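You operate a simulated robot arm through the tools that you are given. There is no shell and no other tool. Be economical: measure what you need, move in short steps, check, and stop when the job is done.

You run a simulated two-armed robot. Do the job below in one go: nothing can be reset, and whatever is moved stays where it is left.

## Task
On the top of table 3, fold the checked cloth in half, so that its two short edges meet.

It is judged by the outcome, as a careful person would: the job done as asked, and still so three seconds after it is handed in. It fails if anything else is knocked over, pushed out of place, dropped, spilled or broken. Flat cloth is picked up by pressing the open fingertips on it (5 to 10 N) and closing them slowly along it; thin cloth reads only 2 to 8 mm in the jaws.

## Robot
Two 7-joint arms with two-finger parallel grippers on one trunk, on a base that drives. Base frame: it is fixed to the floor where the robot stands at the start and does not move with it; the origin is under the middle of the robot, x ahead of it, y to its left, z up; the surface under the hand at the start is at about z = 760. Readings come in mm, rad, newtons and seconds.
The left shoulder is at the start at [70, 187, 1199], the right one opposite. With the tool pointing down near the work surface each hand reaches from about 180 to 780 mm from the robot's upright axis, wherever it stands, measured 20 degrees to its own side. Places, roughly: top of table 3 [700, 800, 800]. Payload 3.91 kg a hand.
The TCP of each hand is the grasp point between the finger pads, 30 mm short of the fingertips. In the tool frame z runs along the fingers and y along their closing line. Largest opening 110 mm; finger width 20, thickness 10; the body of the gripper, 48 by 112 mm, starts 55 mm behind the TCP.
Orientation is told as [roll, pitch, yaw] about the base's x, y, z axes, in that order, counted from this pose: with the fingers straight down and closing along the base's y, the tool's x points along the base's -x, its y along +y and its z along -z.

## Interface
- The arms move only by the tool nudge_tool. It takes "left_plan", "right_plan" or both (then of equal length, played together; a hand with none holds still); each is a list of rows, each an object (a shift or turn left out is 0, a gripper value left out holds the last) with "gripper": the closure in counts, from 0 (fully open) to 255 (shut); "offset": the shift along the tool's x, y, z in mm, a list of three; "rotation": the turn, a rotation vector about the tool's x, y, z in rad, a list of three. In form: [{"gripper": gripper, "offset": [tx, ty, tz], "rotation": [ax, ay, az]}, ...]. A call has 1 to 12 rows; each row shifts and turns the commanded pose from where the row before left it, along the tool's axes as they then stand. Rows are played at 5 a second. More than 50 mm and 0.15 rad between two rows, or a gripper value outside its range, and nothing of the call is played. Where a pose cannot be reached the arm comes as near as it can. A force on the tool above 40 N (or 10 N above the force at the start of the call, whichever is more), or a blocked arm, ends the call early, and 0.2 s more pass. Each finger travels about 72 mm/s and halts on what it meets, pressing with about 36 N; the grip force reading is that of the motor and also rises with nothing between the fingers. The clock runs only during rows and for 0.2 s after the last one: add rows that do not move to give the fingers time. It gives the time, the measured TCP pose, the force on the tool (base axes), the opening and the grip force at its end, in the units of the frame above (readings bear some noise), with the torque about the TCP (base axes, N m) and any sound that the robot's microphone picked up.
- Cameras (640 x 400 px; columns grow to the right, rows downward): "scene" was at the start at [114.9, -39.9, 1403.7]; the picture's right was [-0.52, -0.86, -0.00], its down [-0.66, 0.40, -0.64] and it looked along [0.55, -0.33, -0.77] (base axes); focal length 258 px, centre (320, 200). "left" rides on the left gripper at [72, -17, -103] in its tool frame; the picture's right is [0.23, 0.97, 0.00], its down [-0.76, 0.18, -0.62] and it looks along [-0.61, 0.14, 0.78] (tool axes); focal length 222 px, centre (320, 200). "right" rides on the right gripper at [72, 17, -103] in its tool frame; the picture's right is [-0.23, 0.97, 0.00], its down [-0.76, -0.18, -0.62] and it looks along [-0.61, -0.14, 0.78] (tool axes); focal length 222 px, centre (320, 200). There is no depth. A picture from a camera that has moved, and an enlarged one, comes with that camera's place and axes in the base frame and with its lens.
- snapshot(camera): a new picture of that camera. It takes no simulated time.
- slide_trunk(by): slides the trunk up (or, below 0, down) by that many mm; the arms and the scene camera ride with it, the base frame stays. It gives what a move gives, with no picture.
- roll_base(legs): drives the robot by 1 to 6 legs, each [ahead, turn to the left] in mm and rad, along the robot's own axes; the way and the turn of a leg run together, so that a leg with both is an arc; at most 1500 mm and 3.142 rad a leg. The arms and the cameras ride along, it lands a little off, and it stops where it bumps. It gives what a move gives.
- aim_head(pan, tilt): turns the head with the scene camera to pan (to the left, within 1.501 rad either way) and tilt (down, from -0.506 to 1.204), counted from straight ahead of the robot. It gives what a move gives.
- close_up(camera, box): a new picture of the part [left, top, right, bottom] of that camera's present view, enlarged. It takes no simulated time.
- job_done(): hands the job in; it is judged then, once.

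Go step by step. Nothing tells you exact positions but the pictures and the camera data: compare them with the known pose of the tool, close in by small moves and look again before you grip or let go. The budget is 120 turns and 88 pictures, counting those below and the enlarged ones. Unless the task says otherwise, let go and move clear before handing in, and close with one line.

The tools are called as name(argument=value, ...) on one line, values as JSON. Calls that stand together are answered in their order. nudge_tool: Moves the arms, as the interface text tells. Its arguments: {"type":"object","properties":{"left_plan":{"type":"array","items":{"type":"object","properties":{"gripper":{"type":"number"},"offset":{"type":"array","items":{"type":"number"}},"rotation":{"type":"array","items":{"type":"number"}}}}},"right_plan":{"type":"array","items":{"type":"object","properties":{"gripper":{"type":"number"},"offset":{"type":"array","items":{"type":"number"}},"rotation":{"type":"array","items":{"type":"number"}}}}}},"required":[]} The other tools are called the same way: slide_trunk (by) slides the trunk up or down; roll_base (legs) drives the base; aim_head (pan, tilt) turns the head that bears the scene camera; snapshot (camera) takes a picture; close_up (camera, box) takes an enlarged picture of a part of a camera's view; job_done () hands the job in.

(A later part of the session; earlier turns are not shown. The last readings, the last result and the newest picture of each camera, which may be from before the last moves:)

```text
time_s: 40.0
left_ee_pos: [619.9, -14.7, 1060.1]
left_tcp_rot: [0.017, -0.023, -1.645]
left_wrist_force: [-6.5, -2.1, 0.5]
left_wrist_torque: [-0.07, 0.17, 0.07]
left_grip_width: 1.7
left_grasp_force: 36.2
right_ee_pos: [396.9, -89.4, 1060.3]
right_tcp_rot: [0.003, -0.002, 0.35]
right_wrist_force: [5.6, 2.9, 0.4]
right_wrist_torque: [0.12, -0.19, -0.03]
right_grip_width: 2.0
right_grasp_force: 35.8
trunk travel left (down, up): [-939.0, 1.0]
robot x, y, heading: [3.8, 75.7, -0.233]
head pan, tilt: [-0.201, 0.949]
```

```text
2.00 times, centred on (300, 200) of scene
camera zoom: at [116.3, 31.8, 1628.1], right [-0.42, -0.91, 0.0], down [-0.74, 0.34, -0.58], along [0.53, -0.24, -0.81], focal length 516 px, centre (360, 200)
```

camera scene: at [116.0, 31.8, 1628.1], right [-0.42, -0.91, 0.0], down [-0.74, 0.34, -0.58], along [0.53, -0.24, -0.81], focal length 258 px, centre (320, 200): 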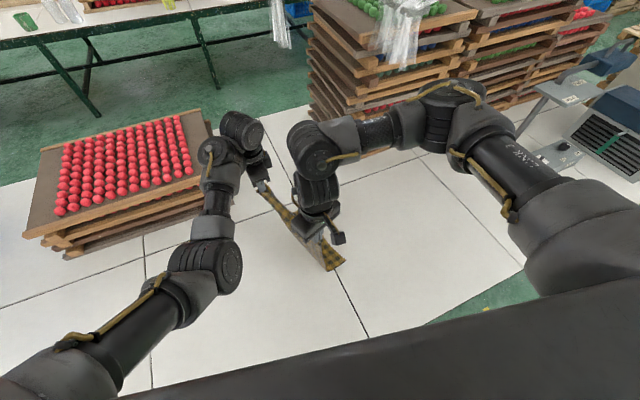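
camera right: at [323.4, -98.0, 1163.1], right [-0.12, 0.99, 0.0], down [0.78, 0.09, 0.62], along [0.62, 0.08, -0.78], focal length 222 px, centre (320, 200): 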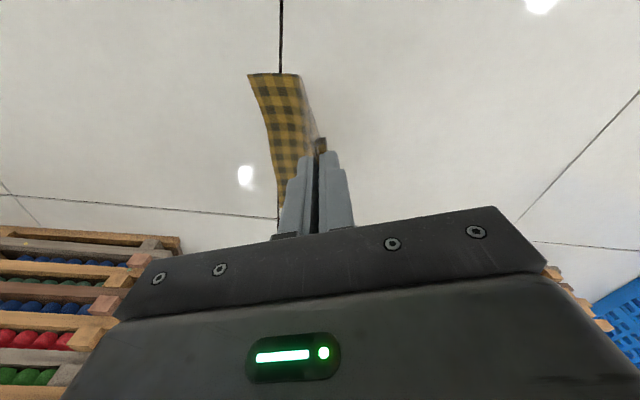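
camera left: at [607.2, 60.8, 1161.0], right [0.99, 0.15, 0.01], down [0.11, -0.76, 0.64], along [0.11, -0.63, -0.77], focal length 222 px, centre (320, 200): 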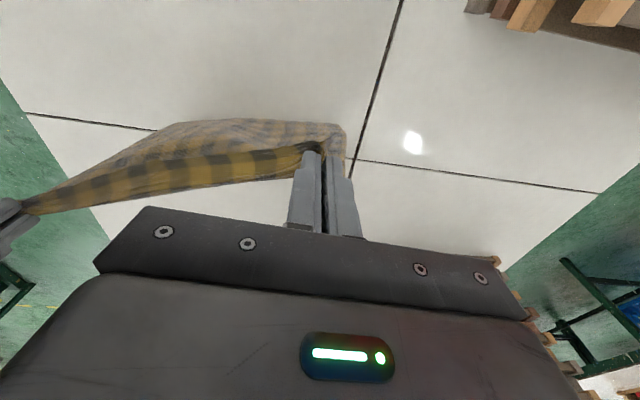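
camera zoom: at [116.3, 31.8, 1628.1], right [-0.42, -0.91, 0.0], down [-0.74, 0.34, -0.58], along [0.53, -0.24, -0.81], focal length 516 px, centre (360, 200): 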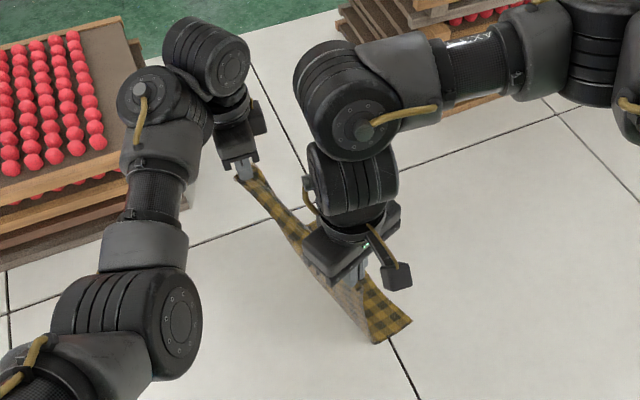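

The free edge lies on the table from about B(400, -201) to A(684, -164), with the cloth rising about 80 mm from it. I lower in stages while turning the base slightly left, so the lower half gets laid out flat toward +y.

nudge_tool(right_plan=[{"offset": [-3, 0, 0]}, {}])

slide_trunk(by=-35)

roll_base(legs=[[0, 0.06]])

slide_trunk(by=-35)

roll_base(legs=[[0, 0.06]])

snapshot(camera="right")

snapshot(camera="scene")

```text
time_s: 40.6
left_ee_pos: [620.9, -15.0, 1059.6]
left_tcp_rot: [0.018, -0.024, -1.644]
left_wrist_force: [-2.3, -1.1, -0.1]
left_wrist_torque: [-0.05, 0.07, 0.07]
left_grip_width: 2.1
left_grasp_force: 36.3
right_ee_pos: [400.4, -90.2, 1058.8]
right_tcp_rot: [0.005, -0.002, 0.349]
right_wrist_force: [2.9, 1.5, 0.2]
right_wrist_torque: [0.03, -0.1, -0.07]
right_grip_width: 2.4
right_grasp_force: 36.3
trunk travel left (down, up): [-939.0, 1.0]
robot x, y, heading: [5.6, 73.0, -0.231]
head pan, tilt: [-0.201, 0.949]
```

```text
time_s: 41.4
left_ee_pos: [619.8, -15.4, 1025.5]
left_tcp_rot: [0.017, -0.023, -1.644]
left_wrist_force: [-2.8, -0.4, -0.7]
left_wrist_torque: [-0.03, 0.09, 0.04]
left_grip_width: 1.8
left_grasp_force: 36.0
right_ee_pos: [399.8, -88.6, 1025.0]
right_tcp_rot: [0.004, -0.003, 0.348]
right_wrist_force: [2.6, 0.9, 1.0]
right_wrist_torque: [0.0, -0.11, -0.08]
right_grip_width: 2.2
right_grasp_force: 36.0
trunk travel left (down, up): [-904.0, 36.0]
robot x, y, heading: [1.8, 71.5, -0.233]
head pan, tilt: [-0.201, 0.949]
```

```text
time_s: 42.2
left_ee_pos: [624.5, 20.1, 1024.0]
left_tcp_rot: [0.018, -0.021, -1.583]
left_wrist_force: [-2.9, -1.9, 0.3]
left_wrist_torque: [0.01, 0.06, 0.01]
left_grip_width: 1.8
left_grasp_force: 36.1
right_ee_pos: [409.7, -67.0, 1024.9]
right_tcp_rot: [0.005, -0.003, 0.41]
right_wrist_force: [2.5, 0.9, -0.8]
right_wrist_torque: [0.06, -0.07, -0.03]
right_grip_width: 2.4
right_grasp_force: 36.3
trunk travel left (down, up): [-904.0, 36.0]
robot x, y, heading: [4.7, 72.8, -0.168]
head pan, tilt: [-0.201, 0.949]
```

```text
time_s: 43.0
left_ee_pos: [624.2, 23.3, 988.7]
left_tcp_rot: [0.017, -0.023, -1.585]
left_wrist_force: [-2.9, -1.8, 0.3]
left_wrist_torque: [-0.07, 0.09, 0.04]
left_grip_width: 1.8
left_grasp_force: 36.4
right_ee_pos: [408.9, -63.8, 989.9]
right_tcp_rot: [0.003, -0.002, 0.409]
right_wrist_force: [1.8, 1.5, -1.0]
right_wrist_torque: [0.05, -0.09, -0.03]
right_grip_width: 2.3
right_grasp_force: 36.1
trunk travel left (down, up): [-869.0, 71.0]
robot x, y, heading: [5.7, 74.1, -0.176]
head pan, tilt: [-0.201, 0.949]
```

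```text
time_s: 43.9
left_ee_pos: [626.4, 55.3, 990.3]
left_tcp_rot: [0.019, -0.022, -1.527]
left_wrist_force: [-2.4, -1.4, -1.1]
left_wrist_torque: [0.0, 0.06, 0.0]
left_grip_width: 1.6
left_grasp_force: 36.1
right_ee_pos: [416.7, -43.1, 988.8]
right_tcp_rot: [0.006, -0.004, 0.468]
right_wrist_force: [2.9, 1.4, -0.8]
right_wrist_torque: [0.04, -0.08, -0.09]
right_grip_width: 2.4
right_grasp_force: 35.7
trunk travel left (down, up): [-869.0, 71.0]
robot x, y, heading: [4.6, 71.1, -0.112]
head pan, tilt: [-0.201, 0.949]
```

```text
60 pictures are left
camera right: at [344.3, -60.7, 1092.5], right [-0.24, 0.97, 0.01], down [0.76, 0.18, 0.62], along [0.61, 0.15, -0.78], focal length 222 px, centre (320, 200)
```

right: 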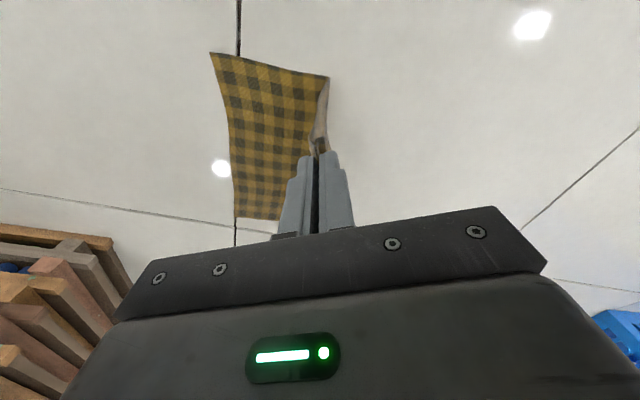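

```text
59 pictures are left
camera scene: at [119.7, 42.0, 1558.1], right [-0.31, -0.95, 0.0], down [-0.77, 0.25, -0.58], along [0.55, -0.18, -0.81], focal length 258 px, centre (320, 200)
```

scene: 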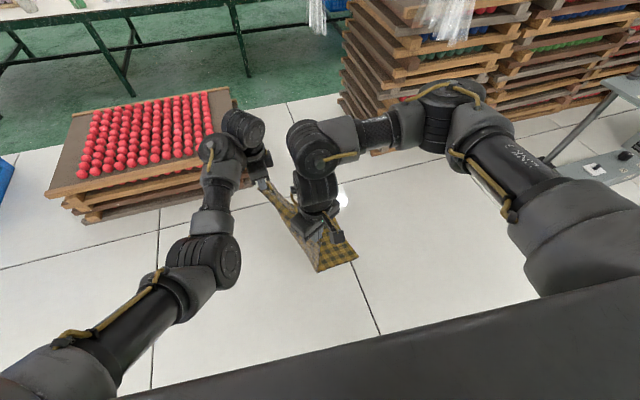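

The laying-out works, but I notice the held hem would end up folded back under if I folded this way. It is cleaner to let the free edge hang, lay it the other way by swinging right, then bring the held edge back left onto it, so I lift the cloth clear now.

nudge_tool(left_plan=[{"offset": [0, 0, -18]}, {"offset": [0, 0, -20]}, {"offset": [0, 0, -20]}, {"offset": [0, 0, -20]}, {"offset": [0, 0, -17]}, {}], right_plan=[{"offset": [0, 0, -18]}, {"offset": [0, 0, -20]}, {"offset": [0, 0, -20]}, {"offset": [0, 0, -20]}, {"offset": [0, 0, -17]}, {}])

```text
time_s: 45.2
left_ee_pos: [624.9, 58.6, 1035.1]
left_tcp_rot: [0.02, -0.024, -1.526]
left_wrist_force: [-6.0, -3.1, 1.5]
left_wrist_torque: [-0.09, 0.23, 0.05]
left_grip_width: 2.0
left_grasp_force: 36.0
left hand out of reach, approached as far as the arm can: row 3, 4, 5
right_ee_pos: [418.7, -39.4, 1083.2]
right_tcp_rot: [0.005, 0.0, 0.469]
right_wrist_force: [7.1, 3.2, -1.9]
right_wrist_torque: [0.08, -0.19, -0.02]
right_grip_width: 1.9
right_grasp_force: 35.9
trunk travel left (down, up): [-869.0, 71.0]
robot x, y, heading: [3.4, 73.7, -0.115]
head pan, tilt: [-0.201, 0.949]
```

The left arm tops out there. I level the right hand to it and use the last trunk height, which leaves only about 40 mm of the free edge on the table.

nudge_tool(right_plan=[{"offset": [0, 0, 16]}, {"offset": [0, 0, 16]}, {"offset": [-2, 0, 14]}, {}])

slide_trunk(by=70)

snapshot(camera="right")

snapshot(camera="left")

```text
time_s: 46.2
left_ee_pos: [626.1, 59.5, 1036.5]
left_tcp_rot: [0.02, -0.025, -1.527]
left_wrist_force: [-0.5, -0.8, 0.4]
left_wrist_torque: [-0.02, 0.0, 0.01]
left_grip_width: 1.8
left_grasp_force: 36.0
right_ee_pos: [420.5, -39.9, 1037.5]
right_tcp_rot: [0.002, -0.001, 0.469]
right_wrist_force: [1.6, 0.0, 0.3]
right_wrist_torque: [-0.01, -0.02, -0.01]
right_grip_width: 2.1
right_grasp_force: 36.2
trunk travel left (down, up): [-869.0, 71.0]
robot x, y, heading: [1.5, 72.9, -0.113]
head pan, tilt: [-0.201, 0.949]
```

```text
time_s: 47.3
left_ee_pos: [626.2, 60.2, 1105.8]
left_tcp_rot: [0.018, -0.025, -1.528]
left_wrist_force: [-1.4, -0.3, 1.2]
left_wrist_torque: [-0.03, -0.02, 0.01]
left_grip_width: 1.6
left_grasp_force: 36.1
right_ee_pos: [420.4, -39.9, 1108.0]
right_tcp_rot: [0.003, -0.001, 0.468]
right_wrist_force: [0.5, -0.4, 0.2]
right_wrist_torque: [0.02, -0.02, -0.04]
right_grip_width: 2.2
right_grasp_force: 36.4
trunk travel left (down, up): [-939.0, 1.0]
robot x, y, heading: [3.6, 77.8, -0.117]
head pan, tilt: [-0.201, 0.949]
```

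```text
58 pictures are left
camera right: at [348.3, -57.3, 1211.1], right [-0.24, 0.97, 0.0], down [0.76, 0.18, 0.62], along [0.61, 0.15, -0.78], focal length 222 px, centre (320, 200)
```

right: 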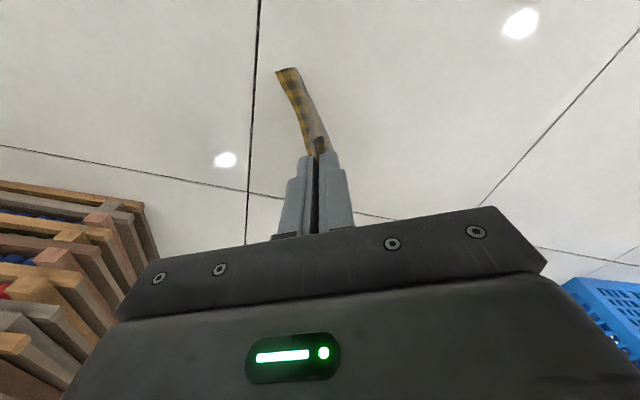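

```text
57 pictures are left
camera left: at [603.3, 133.1, 1207.1], right [0.96, 0.27, 0.01], down [0.2, -0.74, 0.65], along [0.18, -0.62, -0.76], focal length 222 px, centre (320, 200)
```

left: 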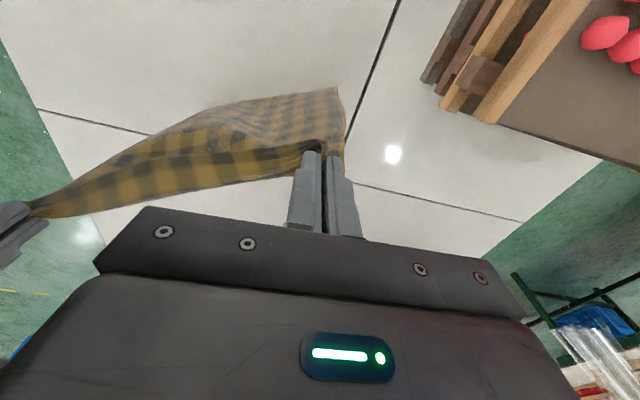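

Nearly all of the cloth hangs now, with the free edge at about (430, -111) to (680, 25). I start laying it the other way by swinging right with arm corrections that keep the edge parallel.

roll_base(legs=[[0, -0.1]])

nudge_tool(left_plan=[{"offset": [3.6, 9, 0]}, {"offset": [3.6, 9, 0]}, {"offset": [3.6, 9, 0]}, {}], right_plan=[{"offset": [-10.7, -8, 0]}, {"offset": [-10.7, -8, 0]}, {"offset": [-10.7, -8, 0]}, {}])

slide_trunk(by=-40)

snapshot(camera="right")

snapshot(camera="left")

```text
time_s: 48.2
left_ee_pos: [622.2, 2.2, 1104.5]
left_tcp_rot: [0.021, -0.029, -1.626]
left_wrist_force: [-0.7, 0.5, -0.9]
left_wrist_torque: [-0.03, 0.06, 0.03]
left_grip_width: 1.6
left_grasp_force: 36.0
right_ee_pos: [407.9, -77.5, 1108.3]
right_tcp_rot: [0.001, 0.0, 0.366]
right_wrist_force: [1.1, 0.7, -0.5]
right_wrist_torque: [-0.05, -0.02, -0.01]
right_grip_width: 2.2
right_grasp_force: 36.1
trunk travel left (down, up): [-939.0, 1.0]
robot x, y, heading: [3.8, 73.8, -0.214]
head pan, tilt: [-0.201, 0.949]
```

```text
time_s: 49.2
left_ee_pos: [648.3, 5.6, 1105.7]
left_tcp_rot: [0.02, -0.026, -1.625]
left_wrist_force: [0.1, -0.7, 1.2]
left_wrist_torque: [0.02, 0.03, 0.04]
left_grip_width: 1.8
left_grasp_force: 35.9
right_ee_pos: [445.3, -92.6, 1108.2]
right_tcp_rot: [0.004, -0.002, 0.366]
right_wrist_force: [0.0, 0.6, 0.3]
right_wrist_torque: [0.0, -0.01, -0.02]
right_grip_width: 2.3
right_grasp_force: 36.0
trunk travel left (down, up): [-939.0, 1.0]
robot x, y, heading: [4.9, 79.4, -0.208]
head pan, tilt: [-0.201, 0.949]
```

```text
time_s: 50.1
left_ee_pos: [646.5, 6.1, 1066.7]
left_tcp_rot: [0.019, -0.023, -1.625]
left_wrist_force: [-0.2, 0.6, 0.1]
left_wrist_torque: [-0.03, 0.0, 0.02]
left_grip_width: 1.8
left_grasp_force: 35.7
right_ee_pos: [443.9, -91.8, 1068.6]
right_tcp_rot: [0.004, -0.001, 0.37]
right_wrist_force: [1.0, 0.7, -0.2]
right_wrist_torque: [0.0, -0.02, -0.01]
right_grip_width: 2.3
right_grasp_force: 35.8
trunk travel left (down, up): [-899.0, 41.0]
robot x, y, heading: [2.7, 76.3, -0.208]
head pan, tilt: [-0.201, 0.949]
```

```text
56 pictures are left
camera right: at [371.2, -101.5, 1171.7], right [-0.14, 0.99, 0.0], down [0.77, 0.11, 0.62], along [0.62, 0.09, -0.78], focal length 222 px, centre (320, 200)
```

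right: 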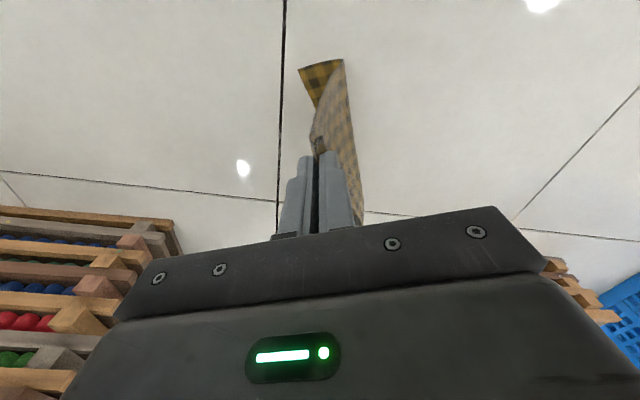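

```text
55 pictures are left
camera left: at [632.5, 82.7, 1168.1], right [0.98, 0.17, 0.01], down [0.12, -0.75, 0.65], along [0.12, -0.63, -0.76], focal length 222 px, centre (320, 200)
```

left: 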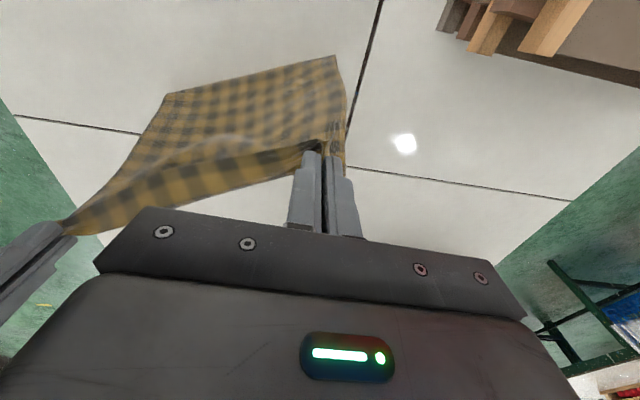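

The free edge did not flip; lowering made the cloth bulge to +y instead. I raise back up and swing further right at full height so the cloth passes over its free edge before I lower.

slide_trunk(by=40)

roll_base(legs=[[0, -0.1]])

nudge_tool(left_plan=[{"offset": [3.6, 9, 0]}, {"offset": [3.6, 9, 0]}, {"offset": [3.6, 9, 0]}, {}], right_plan=[{"offset": [-9, -8, 0]}, {"offset": [-9, -8, 0]}, {"offset": [-9, -8, 0]}, {}])

roll_base(legs=[[0, -0.1]])

nudge_tool(left_plan=[{"offset": [3.6, 9, 0]}, {"offset": [3.6, 9, 0]}, {"offset": [3.6, 9, 0]}, {}], right_plan=[{"offset": [-10.7, -8, 0]}, {"offset": [-10.7, -8, 0]}, {"offset": [-10.7, -8, 0]}, {}])

snapshot(camera="right")

snapshot(camera="left")

```text
time_s: 50.9
left_ee_pos: [647.3, 5.2, 1107.3]
left_tcp_rot: [0.019, -0.026, -1.626]
left_wrist_force: [0.4, -0.1, 0.1]
left_wrist_torque: [0.02, 0.0, 0.02]
left_grip_width: 1.6
left_grasp_force: 35.7
right_ee_pos: [445.4, -92.2, 1109.4]
right_tcp_rot: [0.003, -0.003, 0.367]
right_wrist_force: [-0.4, 0.4, -1.4]
right_wrist_torque: [0.02, -0.04, -0.01]
right_grip_width: 2.2
right_grasp_force: 35.8
trunk travel left (down, up): [-939.0, 1.0]
robot x, y, heading: [4.4, 71.2, -0.215]
head pan, tilt: [-0.201, 0.949]
```

```text
time_s: 51.8
left_ee_pos: [639.6, -51.9, 1106.6]
left_tcp_rot: [0.019, -0.029, -1.722]
left_wrist_force: [0.5, -1.0, 0.3]
left_wrist_torque: [0.02, 0.0, 0.04]
left_grip_width: 1.9
left_grasp_force: 36.0
right_ee_pos: [428.5, -131.6, 1108.2]
right_tcp_rot: [-0.003, -0.001, 0.271]
right_wrist_force: [0.7, 0.7, 0.7]
right_wrist_torque: [-0.03, 0.01, 0.02]
right_grip_width: 2.5
right_grasp_force: 35.9
trunk travel left (down, up): [-939.0, 1.0]
robot x, y, heading: [2.2, 74.6, -0.311]
head pan, tilt: [-0.201, 0.949]
```

```text
time_s: 52.8
left_ee_pos: [666.5, -48.9, 1106.8]
left_tcp_rot: [0.02, -0.025, -1.723]
left_wrist_force: [-3.0, -1.7, -0.4]
left_wrist_torque: [-0.04, 0.11, 0.07]
left_grip_width: 1.8
left_grasp_force: 36.0
right_ee_pos: [460.2, -151.7, 1109.9]
right_tcp_rot: [0.004, -0.002, 0.27]
right_wrist_force: [3.5, 1.2, 0.5]
right_wrist_torque: [0.02, -0.09, 0.05]
right_grip_width: 2.4
right_grasp_force: 36.6
trunk travel left (down, up): [-939.0, 1.0]
robot x, y, heading: [0.3, 76.7, -0.306]
head pan, tilt: [-0.201, 0.949]
```

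```text
time_s: 53.8
left_ee_pos: [653.2, -110.7, 1106.5]
left_tcp_rot: [0.017, -0.028, -1.822]
left_wrist_force: [-2.7, -1.2, -0.3]
left_wrist_torque: [-0.01, 0.1, 0.02]
left_grip_width: 1.6
left_grasp_force: 35.9
right_ee_pos: [437.3, -191.1, 1109.0]
right_tcp_rot: [0.0, 0.0, 0.171]
right_wrist_force: [3.4, 1.5, 0.7]
right_wrist_torque: [0.04, -0.12, 0.03]
right_grip_width: 2.4
right_grasp_force: 36.3
trunk travel left (down, up): [-939.0, 1.0]
robot x, y, heading: [2.4, 72.0, -0.41]
head pan, tilt: [-0.201, 0.949]
```

```text
time_s: 54.8
left_ee_pos: [680.0, -109.2, 1106.4]
left_tcp_rot: [0.018, -0.024, -1.824]
left_wrist_force: [-7.9, -4.6, -0.1]
left_wrist_torque: [-0.12, 0.26, 0.08]
left_grip_width: 1.7
left_grasp_force: 35.7
right_ee_pos: [469.2, -214.1, 1108.5]
right_tcp_rot: [0.007, -0.006, 0.172]
right_wrist_force: [8.1, 4.0, 0.0]
right_wrist_torque: [0.17, -0.27, 0.02]
right_grip_width: 2.1
right_grasp_force: 36.2
trunk travel left (down, up): [-939.0, 1.0]
robot x, y, heading: [1.8, 75.0, -0.414]
head pan, tilt: [-0.201, 0.949]
```

```text
54 pictures are left
camera right: at [395.3, -209.4, 1211.6], right [0.06, 1.0, 0.01], down [0.78, -0.05, 0.63], along [0.62, -0.03, -0.78], focal length 222 px, centre (320, 200)
```

right: 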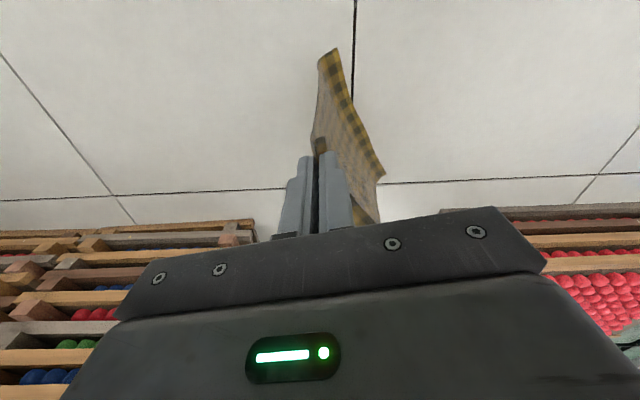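

```text
53 pictures are left
camera left: at [680.8, -32.3, 1207.5], right [1.0, -0.02, 0.01], down [-0.03, -0.76, 0.65], along [0.0, -0.65, -0.76], focal length 222 px, centre (320, 200)
```

left: 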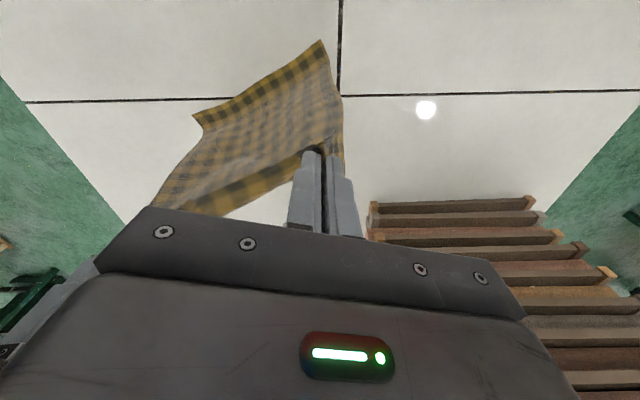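

Now the free edge trails on the +y side as wanted: B(433, -190), A(690, -68), with the hands about 35 mm past it. The left hand would run out of reach going further out, so I swing right once more, which carries the cloth nearer and further past its edge.

nudge_tool(right_plan=[{"offset": [-4, 0, 0]}, {}])

roll_base(legs=[[0, -0.2]])

snapshot(camera="left")

snapshot(camera="scene")

```text
time_s: 55.4
left_ee_pos: [680.9, -108.3, 1106.5]
left_tcp_rot: [0.018, -0.024, -1.823]
left_wrist_force: [-4.5, -2.4, -0.5]
left_wrist_torque: [-0.09, 0.16, 0.06]
left_grip_width: 1.4
left_grasp_force: 35.9
right_ee_pos: [473.0, -212.8, 1108.4]
right_tcp_rot: [0.003, -0.001, 0.171]
right_wrist_force: [5.5, 1.8, -0.2]
right_wrist_torque: [0.07, -0.16, 0.04]
right_grip_width: 2.4
right_grasp_force: 36.2
trunk travel left (down, up): [-939.0, 1.0]
robot x, y, heading: [1.3, 76.5, -0.408]
head pan, tilt: [-0.201, 0.949]
```

```text
time_s: 56.5
left_ee_pos: [632.0, -240.0, 1106.3]
left_tcp_rot: [0.02, -0.023, -2.023]
left_wrist_force: [-3.5, -2.0, -0.7]
left_wrist_torque: [-0.02, 0.16, 0.08]
left_grip_width: 1.5
left_grasp_force: 36.2
right_ee_pos: [409.7, -300.2, 1107.8]
right_tcp_rot: [0.004, -0.001, -0.03]
right_wrist_force: [4.5, 1.1, -1.4]
right_wrist_torque: [0.08, -0.15, 0.05]
right_grip_width: 2.3
right_grasp_force: 35.8
trunk travel left (down, up): [-939.0, 1.0]
robot x, y, heading: [1.4, 73.0, -0.613]
head pan, tilt: [-0.201, 0.949]
```

```text
52 pictures are left
camera left: at [647.8, -164.2, 1207.0], right [0.98, -0.22, 0.01], down [-0.18, -0.74, 0.65], along [-0.13, -0.63, -0.76], focal length 222 px, centre (320, 200)
```

left: 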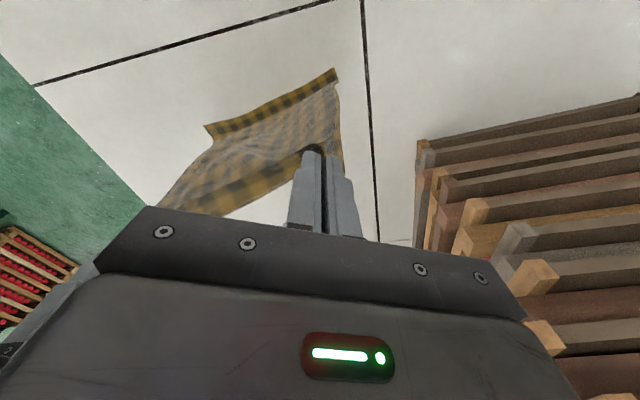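

```text
51 pictures are left
camera scene: at [93.9, -7.0, 1628.0], right [-0.73, -0.69, 0.0], down [-0.56, 0.59, -0.58], along [0.4, -0.42, -0.81], focal length 258 px, centre (320, 200)
```

scene: 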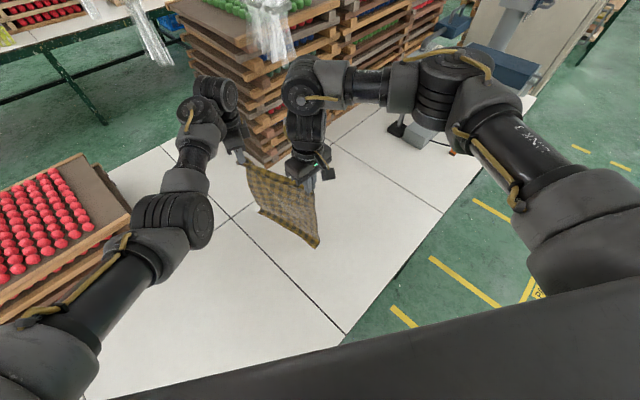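

The free edge now hangs practically under the hands and follows them. I bring the held edge square to the robot (hands side by side), so that simple forward and backward driving can lay and fold the cloth.

nudge_tool(left_plan=[{"offset": [-3.4, -7.6, 0]}, {"offset": [-3.4, -7.6, 0]}, {"offset": [-3.4, -7.6, 0]}, {"offset": [-3.4, -7.6, 0]}, {"offset": [-3.4, -7.6, 0]}, {"offset": [-3.4, -7.6, 0]}, {"offset": [-3.4, -7.6, 0]}, {"offset": [-3.4, -7.6, 0]}, {}], right_plan=[{"offset": [-0.7, -13.9, 0]}, {"offset": [-0.7, -13.9, 0]}, {"offset": [-0.7, -13.9, 0]}, {"offset": [-0.7, -13.9, 0]}, {"offset": [-0.7, -13.9, 0]}, {"offset": [-0.7, -13.9, 0]}, {"offset": [-0.7, -13.9, 0]}, {"offset": [-0.7, -13.9, 0]}, {}])

snapshot(camera="scene")

```text
time_s: 58.5
left_ee_pos: [563.7, -239.2, 1105.5]
left_tcp_rot: [0.02, -0.025, -2.024]
left_wrist_force: [-6.7, -8.9, -0.1]
left_wrist_torque: [-0.27, 0.23, 0.07]
left_grip_width: 1.7
left_grasp_force: 36.0
right_ee_pos: [411.5, -410.9, 1110.3]
right_tcp_rot: [0.006, -0.006, -0.027]
right_wrist_force: [8.1, 10.1, -0.9]
right_wrist_torque: [0.25, -0.19, 0.16]
right_grip_width: 2.5
right_grasp_force: 36.0
trunk travel left (down, up): [-939.0, 1.0]
robot x, y, heading: [2.3, 75.8, -0.607]
head pan, tilt: [-0.201, 0.949]
```

```text
50 pictures are left
camera scene: at [92.5, -7.8, 1628.1], right [-0.73, -0.69, 0.0], down [-0.56, 0.59, -0.58], along [0.4, -0.42, -0.81], focal length 258 px, centre (320, 200)
```

scene: 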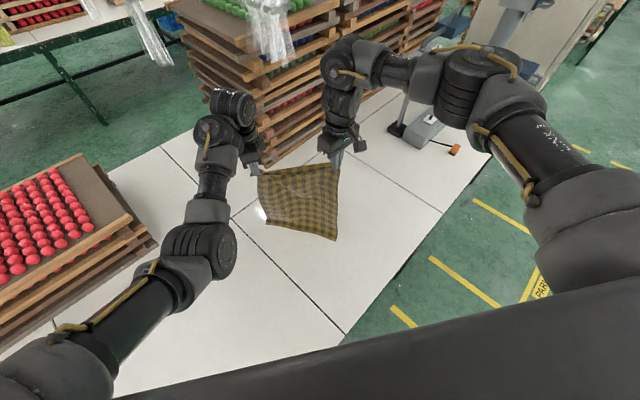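

The cloth now hangs square in front of the robot, fully visible. I loosen the edge slightly, turn back to face the table straight and reverse 200 mm to gain room for laying it forward.

nudge_tool(right_plan=[{"offset": [-2.5, 3, 0]}, {}])

roll_base(legs=[[0, 0.3], [0, 0.3], [-200, 0]])

snapshot(camera="scene")

```text
time_s: 59.1
left_ee_pos: [563.8, -239.2, 1105.6]
left_tcp_rot: [0.021, -0.025, -2.022]
left_wrist_force: [-5.5, -6.1, 0.6]
left_wrist_torque: [-0.15, 0.13, 0.05]
left_grip_width: 1.9
left_grasp_force: 36.1
right_ee_pos: [414.0, -408.2, 1108.2]
right_tcp_rot: [0.004, -0.005, -0.03]
right_wrist_force: [4.2, 6.5, -1.0]
right_wrist_torque: [0.18, -0.12, 0.1]
right_grip_width: 2.4
right_grasp_force: 36.5
trunk travel left (down, up): [-939.0, 1.0]
robot x, y, heading: [4.1, 71.6, -0.611]
head pan, tilt: [-0.201, 0.949]
```

```text
time_s: 62.6
left_ee_pos: [442.1, 137.6, 1103.7]
left_tcp_rot: [0.017, -0.024, -1.419]
left_wrist_force: [-0.1, -6.9, 1.1]
left_wrist_torque: [-0.22, 0.04, 0.0]
left_grip_width: 1.4
left_grasp_force: 36.4
right_ee_pos: [413.7, -89.2, 1108.1]
right_tcp_rot: [0.005, -0.003, 0.575]
right_wrist_force: [0.8, 6.0, -0.7]
right_wrist_torque: [0.21, -0.01, 0.02]
right_grip_width: 2.1
right_grasp_force: 35.9
trunk travel left (down, up): [-939.0, 1.0]
robot x, y, heading: [-196.9, 77.3, -0.006]
head pan, tilt: [-0.201, 0.949]
```

```text
49 pictures are left
camera scene: at [-76.7, 60.2, 1627.9], right [-0.21, -0.98, 0.0], down [-0.8, 0.17, -0.58], along [0.57, -0.12, -0.81], focal length 258 px, centre (320, 200)
```

scene: 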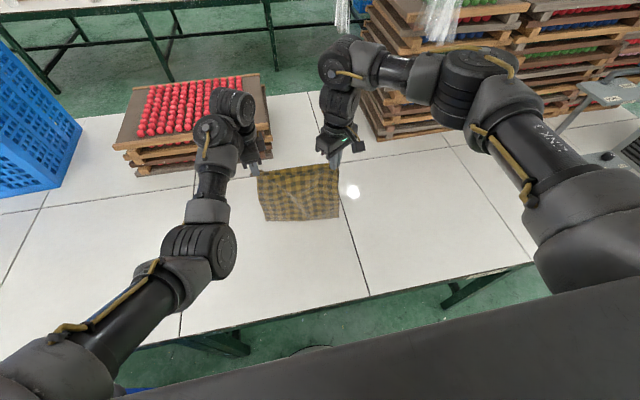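

The cloth hangs square to the robot with its free edge on the table at about x = 455. I reverse a little more, then drive forward so the free edge trails on the near side.

roll_base(legs=[[-60, 0]])

roll_base(legs=[[110, 0]])

snapshot(camera="scene")

snapshot(camera="right")

```text
time_s: 63.6
left_ee_pos: [389.3, 137.1, 1098.9]
left_tcp_rot: [0.009, -0.024, -1.418]
left_wrist_force: [-0.3, -6.4, -0.2]
left_wrist_torque: [-0.21, 0.05, 0.02]
left_grip_width: 2.0
left_grasp_force: 36.0
right_ee_pos: [361.8, -87.5, 1103.7]
right_tcp_rot: [0.01, 0.006, 0.574]
right_wrist_force: [0.3, 6.5, 0.1]
right_wrist_torque: [0.18, 0.03, 0.01]
right_grip_width: 2.3
right_grasp_force: 35.7
trunk travel left (down, up): [-939.0, 1.0]
robot x, y, heading: [-260.4, 78.6, -0.002]
head pan, tilt: [-0.201, 0.949]
```

```text
time_s: 65.2
left_ee_pos: [424.8, 139.6, 1126.3]
left_tcp_rot: [0.148, -0.064, -1.425]
left_wrist_force: [-2.6, -26.4, 2.5]
left_wrist_torque: [-0.74, -0.22, -0.03]
left_grip_width: 1.9
left_grasp_force: 35.6
right_ee_pos: [412.8, -105.9, 1153.9]
right_tcp_rot: [-0.027, -0.133, 0.429]
right_wrist_force: [-0.3, 24.7, -3.4]
right_wrist_torque: [0.68, 0.02, 0.32]
right_grip_width: 2.5
right_grasp_force: 35.5
trunk travel left (down, up): [-939.0, 1.0]
robot x, y, heading: [-146.8, 74.5, -0.01]
head pan, tilt: [-0.201, 0.949]
stopped in leg 1: the robot was blocked; the commanded pose is now the measured one
```

```text
48 pictures are left
camera scene: at [-55.6, 62.6, 1630.4], right [-0.21, -0.98, 0.0], down [-0.78, 0.17, -0.6], along [0.58, -0.12, -0.8], focal length 258 px, centre (320, 200)
```

scene: 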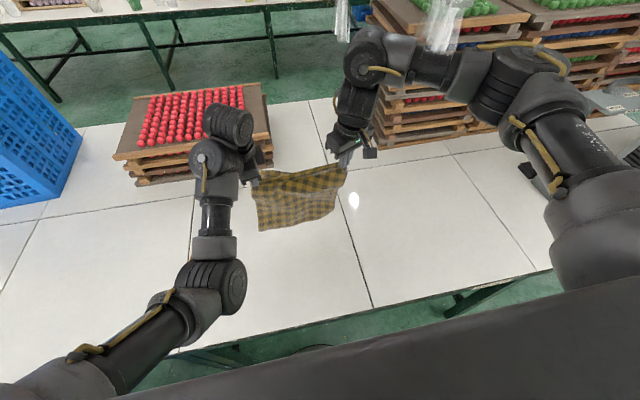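

```text
47 pictures are left
camera right: at [326.5, -122.1, 1246.1], right [-0.2, 0.98, 0.0], down [0.68, 0.13, 0.72], along [0.71, 0.14, -0.69], focal length 222 px, centre (320, 200)
```

right: 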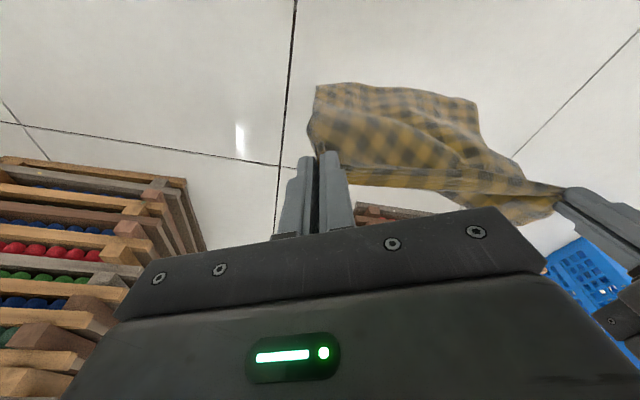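

The drive was reported as blocked and the arms lagged back and tensioned the cloth. I take a reading after a pause before doing anything else.

nudge_tool(right_plan=[{}, {}])

aim_head(pan=0.0, tilt=1.2)

snapshot(camera="scene")

```text
time_s: 65.8
left_ee_pos: [466.3, 139.3, 1116.8]
left_tcp_rot: [0.127, -0.07, -1.413]
left_wrist_force: [-0.7, -26.4, 1.7]
left_wrist_torque: [-0.82, 0.07, -0.07]
left_grip_width: 2.0
left_grasp_force: 36.0
right_ee_pos: [450.3, -108.5, 1134.9]
right_tcp_rot: [-0.014, -0.101, 0.421]
right_wrist_force: [0.8, 25.9, -2.0]
right_wrist_torque: [0.64, 0.03, 0.32]
right_grip_width: 2.4
right_grasp_force: 35.4
trunk travel left (down, up): [-939.0, 1.0]
robot x, y, heading: [-144.6, 74.2, -0.014]
head pan, tilt: [-0.201, 0.949]
```

```text
time_s: 66.6
left_ee_pos: [449.8, 135.4, 1109.0]
left_tcp_rot: [0.096, -0.053, -1.424]
left_wrist_force: [-0.2, -27.5, 4.0]
left_wrist_torque: [-0.89, -0.05, 0.0]
left_grip_width: 1.6
left_grasp_force: 35.8
right_ee_pos: [441.9, -112.4, 1138.6]
right_tcp_rot: [-0.023, -0.099, 0.423]
right_wrist_force: [0.0, 27.6, -4.0]
right_wrist_torque: [0.71, 0.0, 0.38]
right_grip_width: 2.7
right_grasp_force: 35.9
trunk travel left (down, up): [-939.0, 1.0]
robot x, y, heading: [-144.7, 76.7, -0.011]
head pan, tilt: [0.0, 1.201]
```

```text
46 pictures are left
camera scene: at [-42.3, 74.2, 1612.1], right [-0.01, -1.0, 0.0], down [-0.93, 0.01, -0.36], along [0.36, 0.0, -0.93], focal length 258 px, centre (320, 200)
```

scene: 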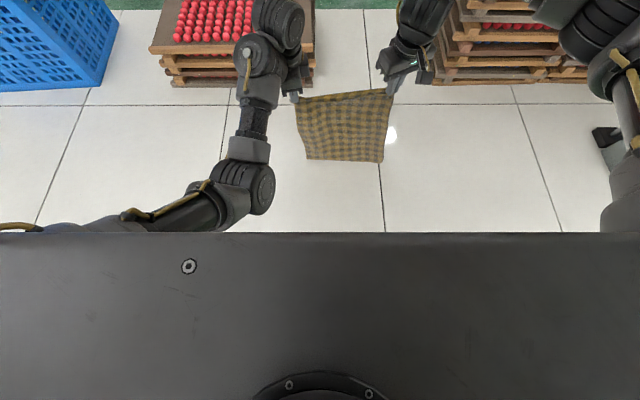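

The base did arrive; it jolted and the hands were pulled apart, leaving about 27 N of tension. I relax the hands toward each other, level them and take out the tilt.

nudge_tool(left_plan=[{"rotation": [0.015, -0.025, 0]}, {"rotation": [0.015, -0.025, 0]}, {"rotation": [0.015, -0.025, 0]}, {"rotation": [0.008, -0.02, 0]}, {}], right_plan=[{"offset": [-2, 4.5, 7], "rotation": [0, 0.025, 0]}, {"offset": [-2, 4.5, 7], "rotation": [0, 0.025, 0]}, {"offset": [-2, 4.5, 7], "rotation": [0, 0.025, 0]}, {"offset": [0, 2, 5], "rotation": [0, 0.025, 0]}, {}])

snapshot(camera="scene")

snapshot(camera="left")

```text
time_s: 67.8
left_ee_pos: [462.5, 138.7, 1093.1]
left_tcp_rot: [0.044, -0.123, -1.415]
left_wrist_force: [-0.1, -4.9, 0.3]
left_wrist_torque: [-0.19, -0.01, -0.01]
left_grip_width: 1.6
left_grasp_force: 36.1
left hand out of reach, approached as far as the arm can: row 2
right_ee_pos: [444.0, -96.2, 1110.9]
right_tcp_rot: [-0.026, 0.008, 0.416]
right_wrist_force: [0.5, 5.4, -0.7]
right_wrist_torque: [0.16, 0.03, 0.09]
right_grip_width: 2.1
right_grasp_force: 36.5
trunk travel left (down, up): [-939.0, 1.0]
robot x, y, heading: [-143.4, 71.9, -0.013]
head pan, tilt: [0.0, 1.201]
```

```text
45 pictures are left
camera scene: at [-39.8, 73.8, 1611.8], right [-0.01, -1.0, 0.0], down [-0.93, 0.01, -0.36], along [0.36, 0.0, -0.93], focal length 258 px, centre (320, 200)
```

scene: 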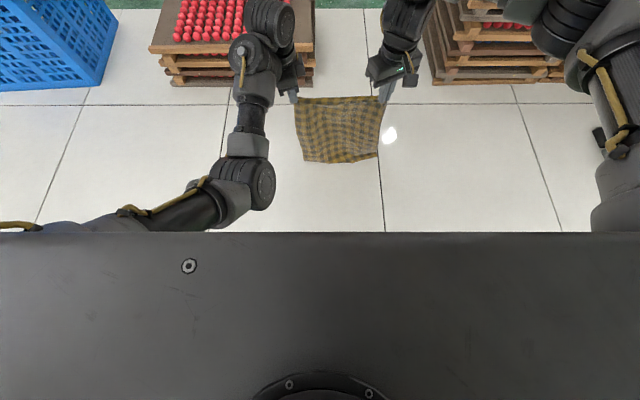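

```text
44 pictures are left
camera left: at [427.7, 219.6, 1187.5], right [0.93, 0.38, 0.01], down [0.25, -0.65, 0.72], along [0.28, -0.66, -0.7], focal length 222 px, centre (320, 200)
```

left: 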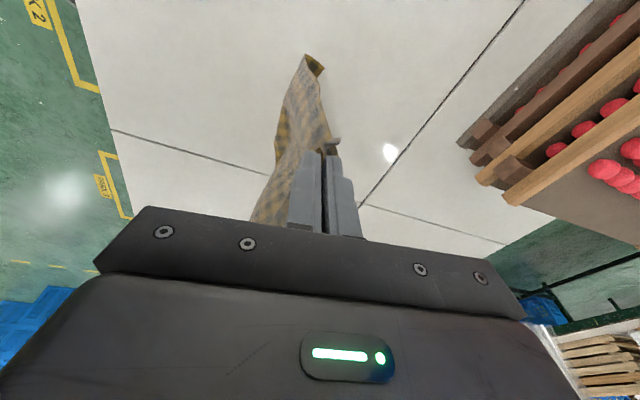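

The free edge still points slightly forward. I drive forward gently in two short legs so it flips to trail on the near side.

roll_base(legs=[[40, 0], [40, 0]])

snapshot(camera="left")

snapshot(camera="scene")

```text
time_s: 69.1
left_ee_pos: [542.9, 139.5, 1100.4]
left_tcp_rot: [0.056, -0.126, -1.413]
left_wrist_force: [0.0, -4.9, -0.3]
left_wrist_torque: [-0.1, -0.01, 0.02]
left_grip_width: 1.8
left_grasp_force: 36.3
right_ee_pos: [520.9, -96.7, 1112.4]
right_tcp_rot: [-0.026, 0.004, 0.418]
right_wrist_force: [0.9, 5.3, -1.3]
right_wrist_torque: [0.15, 0.0, 0.06]
right_grip_width: 2.1
right_grasp_force: 36.2
trunk travel left (down, up): [-939.0, 1.0]
robot x, y, heading: [-67.2, 76.5, -0.007]
head pan, tilt: [0.0, 1.201]
```

```text
43 pictures are left
camera left: at [507.0, 219.4, 1193.6], right [0.92, 0.38, 0.02], down [0.25, -0.65, 0.72], along [0.29, -0.66, -0.69], focal length 222 px, centre (320, 200)
```

left: 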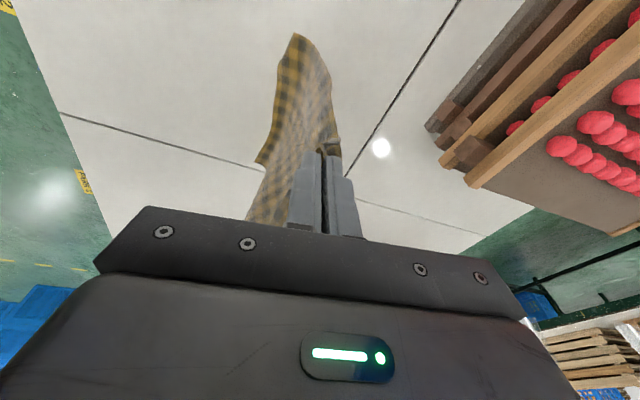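

```text
42 pictures are left
camera scene: at [40.1, 73.0, 1611.7], right [-0.01, -1.0, 0.0], down [-0.93, 0.01, -0.36], along [0.36, 0.0, -0.93], focal length 258 px, centre (320, 200)
```

scene: 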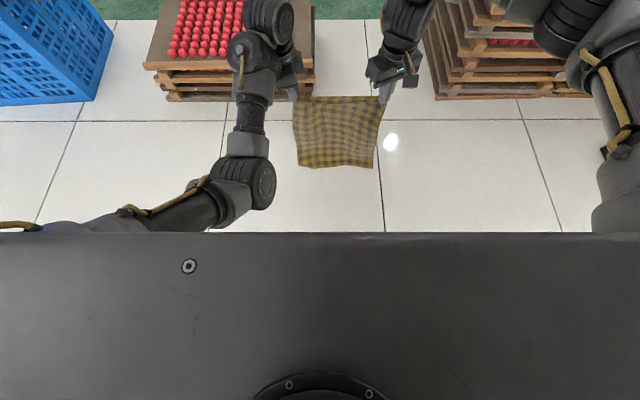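

The cloth has flipped: the free edge now lies at x ≈ 504 (y 147 to -125) behind the hands, with the cloth rising forward. Now I move the hands forward and down together to lay the first half.

nudge_tool(left_plan=[{"offset": [-0.3, 9.7, 11.1]}, {"offset": [-0.3, 9.7, 11.1]}, {"offset": [-0.3, 9.7, 11.1]}, {"offset": [-0.3, 9.7, 11.1]}, {"offset": [-0.3, 9.7, 11.1]}, {"offset": [-0.3, 9.7, 11.1]}, {"offset": [-0.3, 9.7, 11.1]}, {}], right_plan=[{"offset": [-11.9, -5.3, 12]}, {"offset": [-11.9, -5.3, 12]}, {"offset": [-11.9, -5.3, 12]}, {"offset": [-11.9, -5.3, 12]}, {"offset": [-11.9, -5.3, 12]}, {"offset": [-11.9, -5.3, 12]}, {"offset": [-11.9, -5.3, 12]}, {}])

snapshot(camera="scene")

snapshot(camera="left")

```text
time_s: 70.9
left_ee_pos: [618.0, 136.8, 1029.3]
left_tcp_rot: [0.056, -0.126, -1.416]
left_wrist_force: [-0.1, -9.2, 0.5]
left_wrist_torque: [-0.27, -0.02, -0.03]
left_grip_width: 1.8
left_grasp_force: 35.8
right_ee_pos: [613.9, -101.4, 1026.8]
right_tcp_rot: [-0.024, 0.001, 0.421]
right_wrist_force: [-0.3, 7.9, 0.2]
right_wrist_torque: [0.3, 0.02, 0.07]
right_grip_width: 2.5
right_grasp_force: 36.3
trunk travel left (down, up): [-939.0, 1.0]
robot x, y, heading: [-66.7, 74.8, -0.011]
head pan, tilt: [0.0, 1.201]
```

```text
41 pictures are left
camera scene: at [40.6, 69.8, 1611.8], right [-0.01, -1.0, 0.0], down [-0.93, 0.01, -0.36], along [0.36, 0.0, -0.93], focal length 258 px, centre (320, 200)
```

scene: 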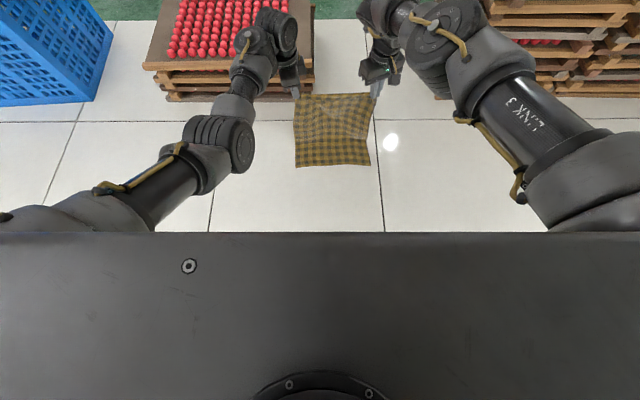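

```text
40 pictures are left
camera left: at [581.6, 217.4, 1121.0], right [0.92, 0.38, 0.03], down [0.24, -0.65, 0.72], along [0.29, -0.66, -0.69], focal length 222 px, centre (320, 200)
```

left: 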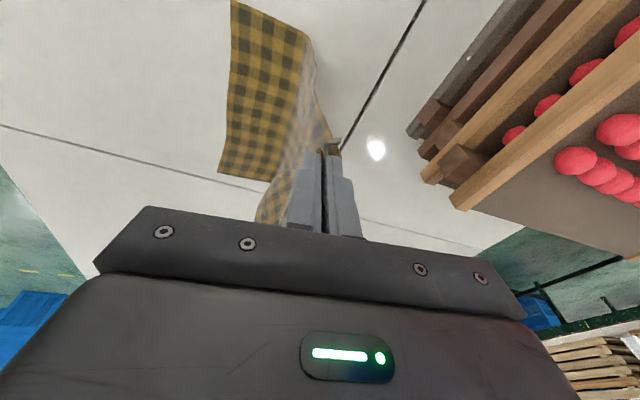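

The first 100 mm lie flat and straight. I continue with base forward and trunk down in alternation.

slide_trunk(by=-28)

roll_base(legs=[[32, 0]])

slide_trunk(by=-30)

roll_base(legs=[[32, 0]])

nudge_tool(left_plan=[{"offset": [-0.2, 7.4, 11]}, {"offset": [-0.2, 7.4, 11]}, {"offset": [-0.2, 7.4, 11]}, {}], right_plan=[{"offset": [-7.8, -2.5, 10.5]}, {"offset": [-7.8, -2.5, 10.5]}, {"offset": [-7.8, -2.5, 10.5]}, {}])

snapshot(camera="left")

snapshot(camera="scene")

```text
time_s: 71.7
left_ee_pos: [615.6, 140.3, 1000.6]
left_tcp_rot: [0.057, -0.126, -1.415]
left_wrist_force: [0.6, -9.4, 0.5]
left_wrist_torque: [-0.36, -0.05, 0.0]
left_grip_width: 1.9
left_grasp_force: 36.0
right_ee_pos: [614.5, -99.0, 999.2]
right_tcp_rot: [-0.027, 0.004, 0.419]
right_wrist_force: [-0.3, 10.5, 1.0]
right_wrist_torque: [0.37, 0.01, 0.09]
right_grip_width: 2.2
right_grasp_force: 36.0
trunk travel left (down, up): [-911.0, 29.0]
robot x, y, heading: [-62.5, 74.9, -0.009]
head pan, tilt: [0.0, 1.201]
```

```text
time_s: 72.5
left_ee_pos: [643.1, 140.9, 1001.6]
left_tcp_rot: [0.061, -0.127, -1.411]
left_wrist_force: [0.8, -11.3, -1.0]
left_wrist_torque: [-0.3, -0.01, -0.04]
left_grip_width: 2.0
left_grasp_force: 35.9
right_ee_pos: [644.3, -98.2, 1001.8]
right_tcp_rot: [-0.026, 0.0, 0.418]
right_wrist_force: [0.7, 9.6, 0.9]
right_wrist_torque: [0.31, 0.02, 0.11]
right_grip_width: 2.2
right_grasp_force: 36.0
trunk travel left (down, up): [-911.0, 29.0]
robot x, y, heading: [-34.9, 71.4, -0.012]
head pan, tilt: [0.0, 1.201]
```

```text
time_s: 73.2
left_ee_pos: [640.7, 139.4, 975.3]
left_tcp_rot: [0.063, -0.131, -1.415]
left_wrist_force: [-0.4, -8.9, 0.6]
left_wrist_torque: [-0.25, -0.02, 0.0]
left_grip_width: 2.1
left_grasp_force: 36.3
right_ee_pos: [642.3, -98.7, 973.6]
right_tcp_rot: [-0.026, -0.003, 0.421]
right_wrist_force: [-0.7, 7.8, -0.5]
right_wrist_torque: [0.31, -0.03, 0.11]
right_grip_width: 2.1
right_grasp_force: 36.4
trunk travel left (down, up): [-881.0, 59.0]
robot x, y, heading: [-31.5, 77.3, -0.013]
head pan, tilt: [0.0, 1.201]
```

```text
time_s: 74.1
left_ee_pos: [670.1, 140.5, 975.7]
left_tcp_rot: [0.067, -0.13, -1.412]
left_wrist_force: [1.3, -9.1, -0.2]
left_wrist_torque: [-0.21, -0.03, 0.01]
left_grip_width: 2.0
left_grasp_force: 35.8
right_ee_pos: [673.2, -97.9, 974.7]
right_tcp_rot: [-0.029, -0.006, 0.417]
right_wrist_force: [-1.1, 8.2, -0.6]
right_wrist_torque: [0.31, -0.02, 0.13]
right_grip_width: 2.3
right_grasp_force: 35.8
trunk travel left (down, up): [-881.0, 59.0]
robot x, y, heading: [-0.6, 71.7, -0.007]
head pan, tilt: [0.0, 1.201]
```

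```text
time_s: 75.1
left_ee_pos: [700.2, 140.9, 940.8]
left_tcp_rot: [0.062, -0.129, -1.409]
left_wrist_force: [-0.4, -4.9, -0.2]
left_wrist_torque: [-0.15, -0.01, 0.03]
left_grip_width: 1.9
left_grasp_force: 36.1
right_ee_pos: [684.6, -94.7, 955.4]
right_tcp_rot: [-0.024, -0.001, 0.421]
right_wrist_force: [0.5, 4.6, -1.2]
right_wrist_torque: [0.18, 0.01, 0.01]
right_grip_width: 2.5
right_grasp_force: 35.9
right hand out of reach, approached as far as the arm can: row 2, 3
trunk travel left (down, up): [-881.0, 59.0]
robot x, y, heading: [-0.8, 68.8, -0.013]
head pan, tilt: [0.0, 1.201]
```

```text
39 pictures are left
camera left: at [663.5, 220.1, 1033.1], right [0.92, 0.38, 0.03], down [0.25, -0.64, 0.73], along [0.3, -0.66, -0.69], focal length 222 px, centre (320, 200)
```

left: 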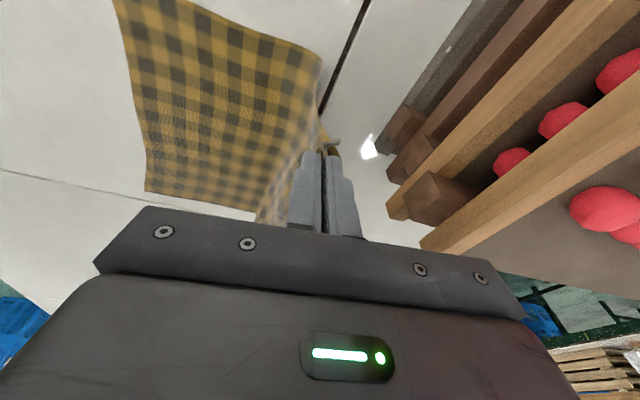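

```text
38 pictures are left
camera scene: at [106.4, 73.0, 1553.6], right [-0.01, -1.0, 0.0], down [-0.93, 0.01, -0.36], along [0.36, 0.0, -0.93], focal length 258 px, centre (320, 200)
```

scene: 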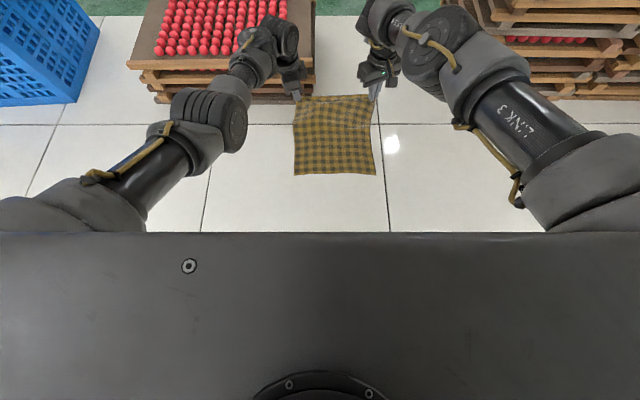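

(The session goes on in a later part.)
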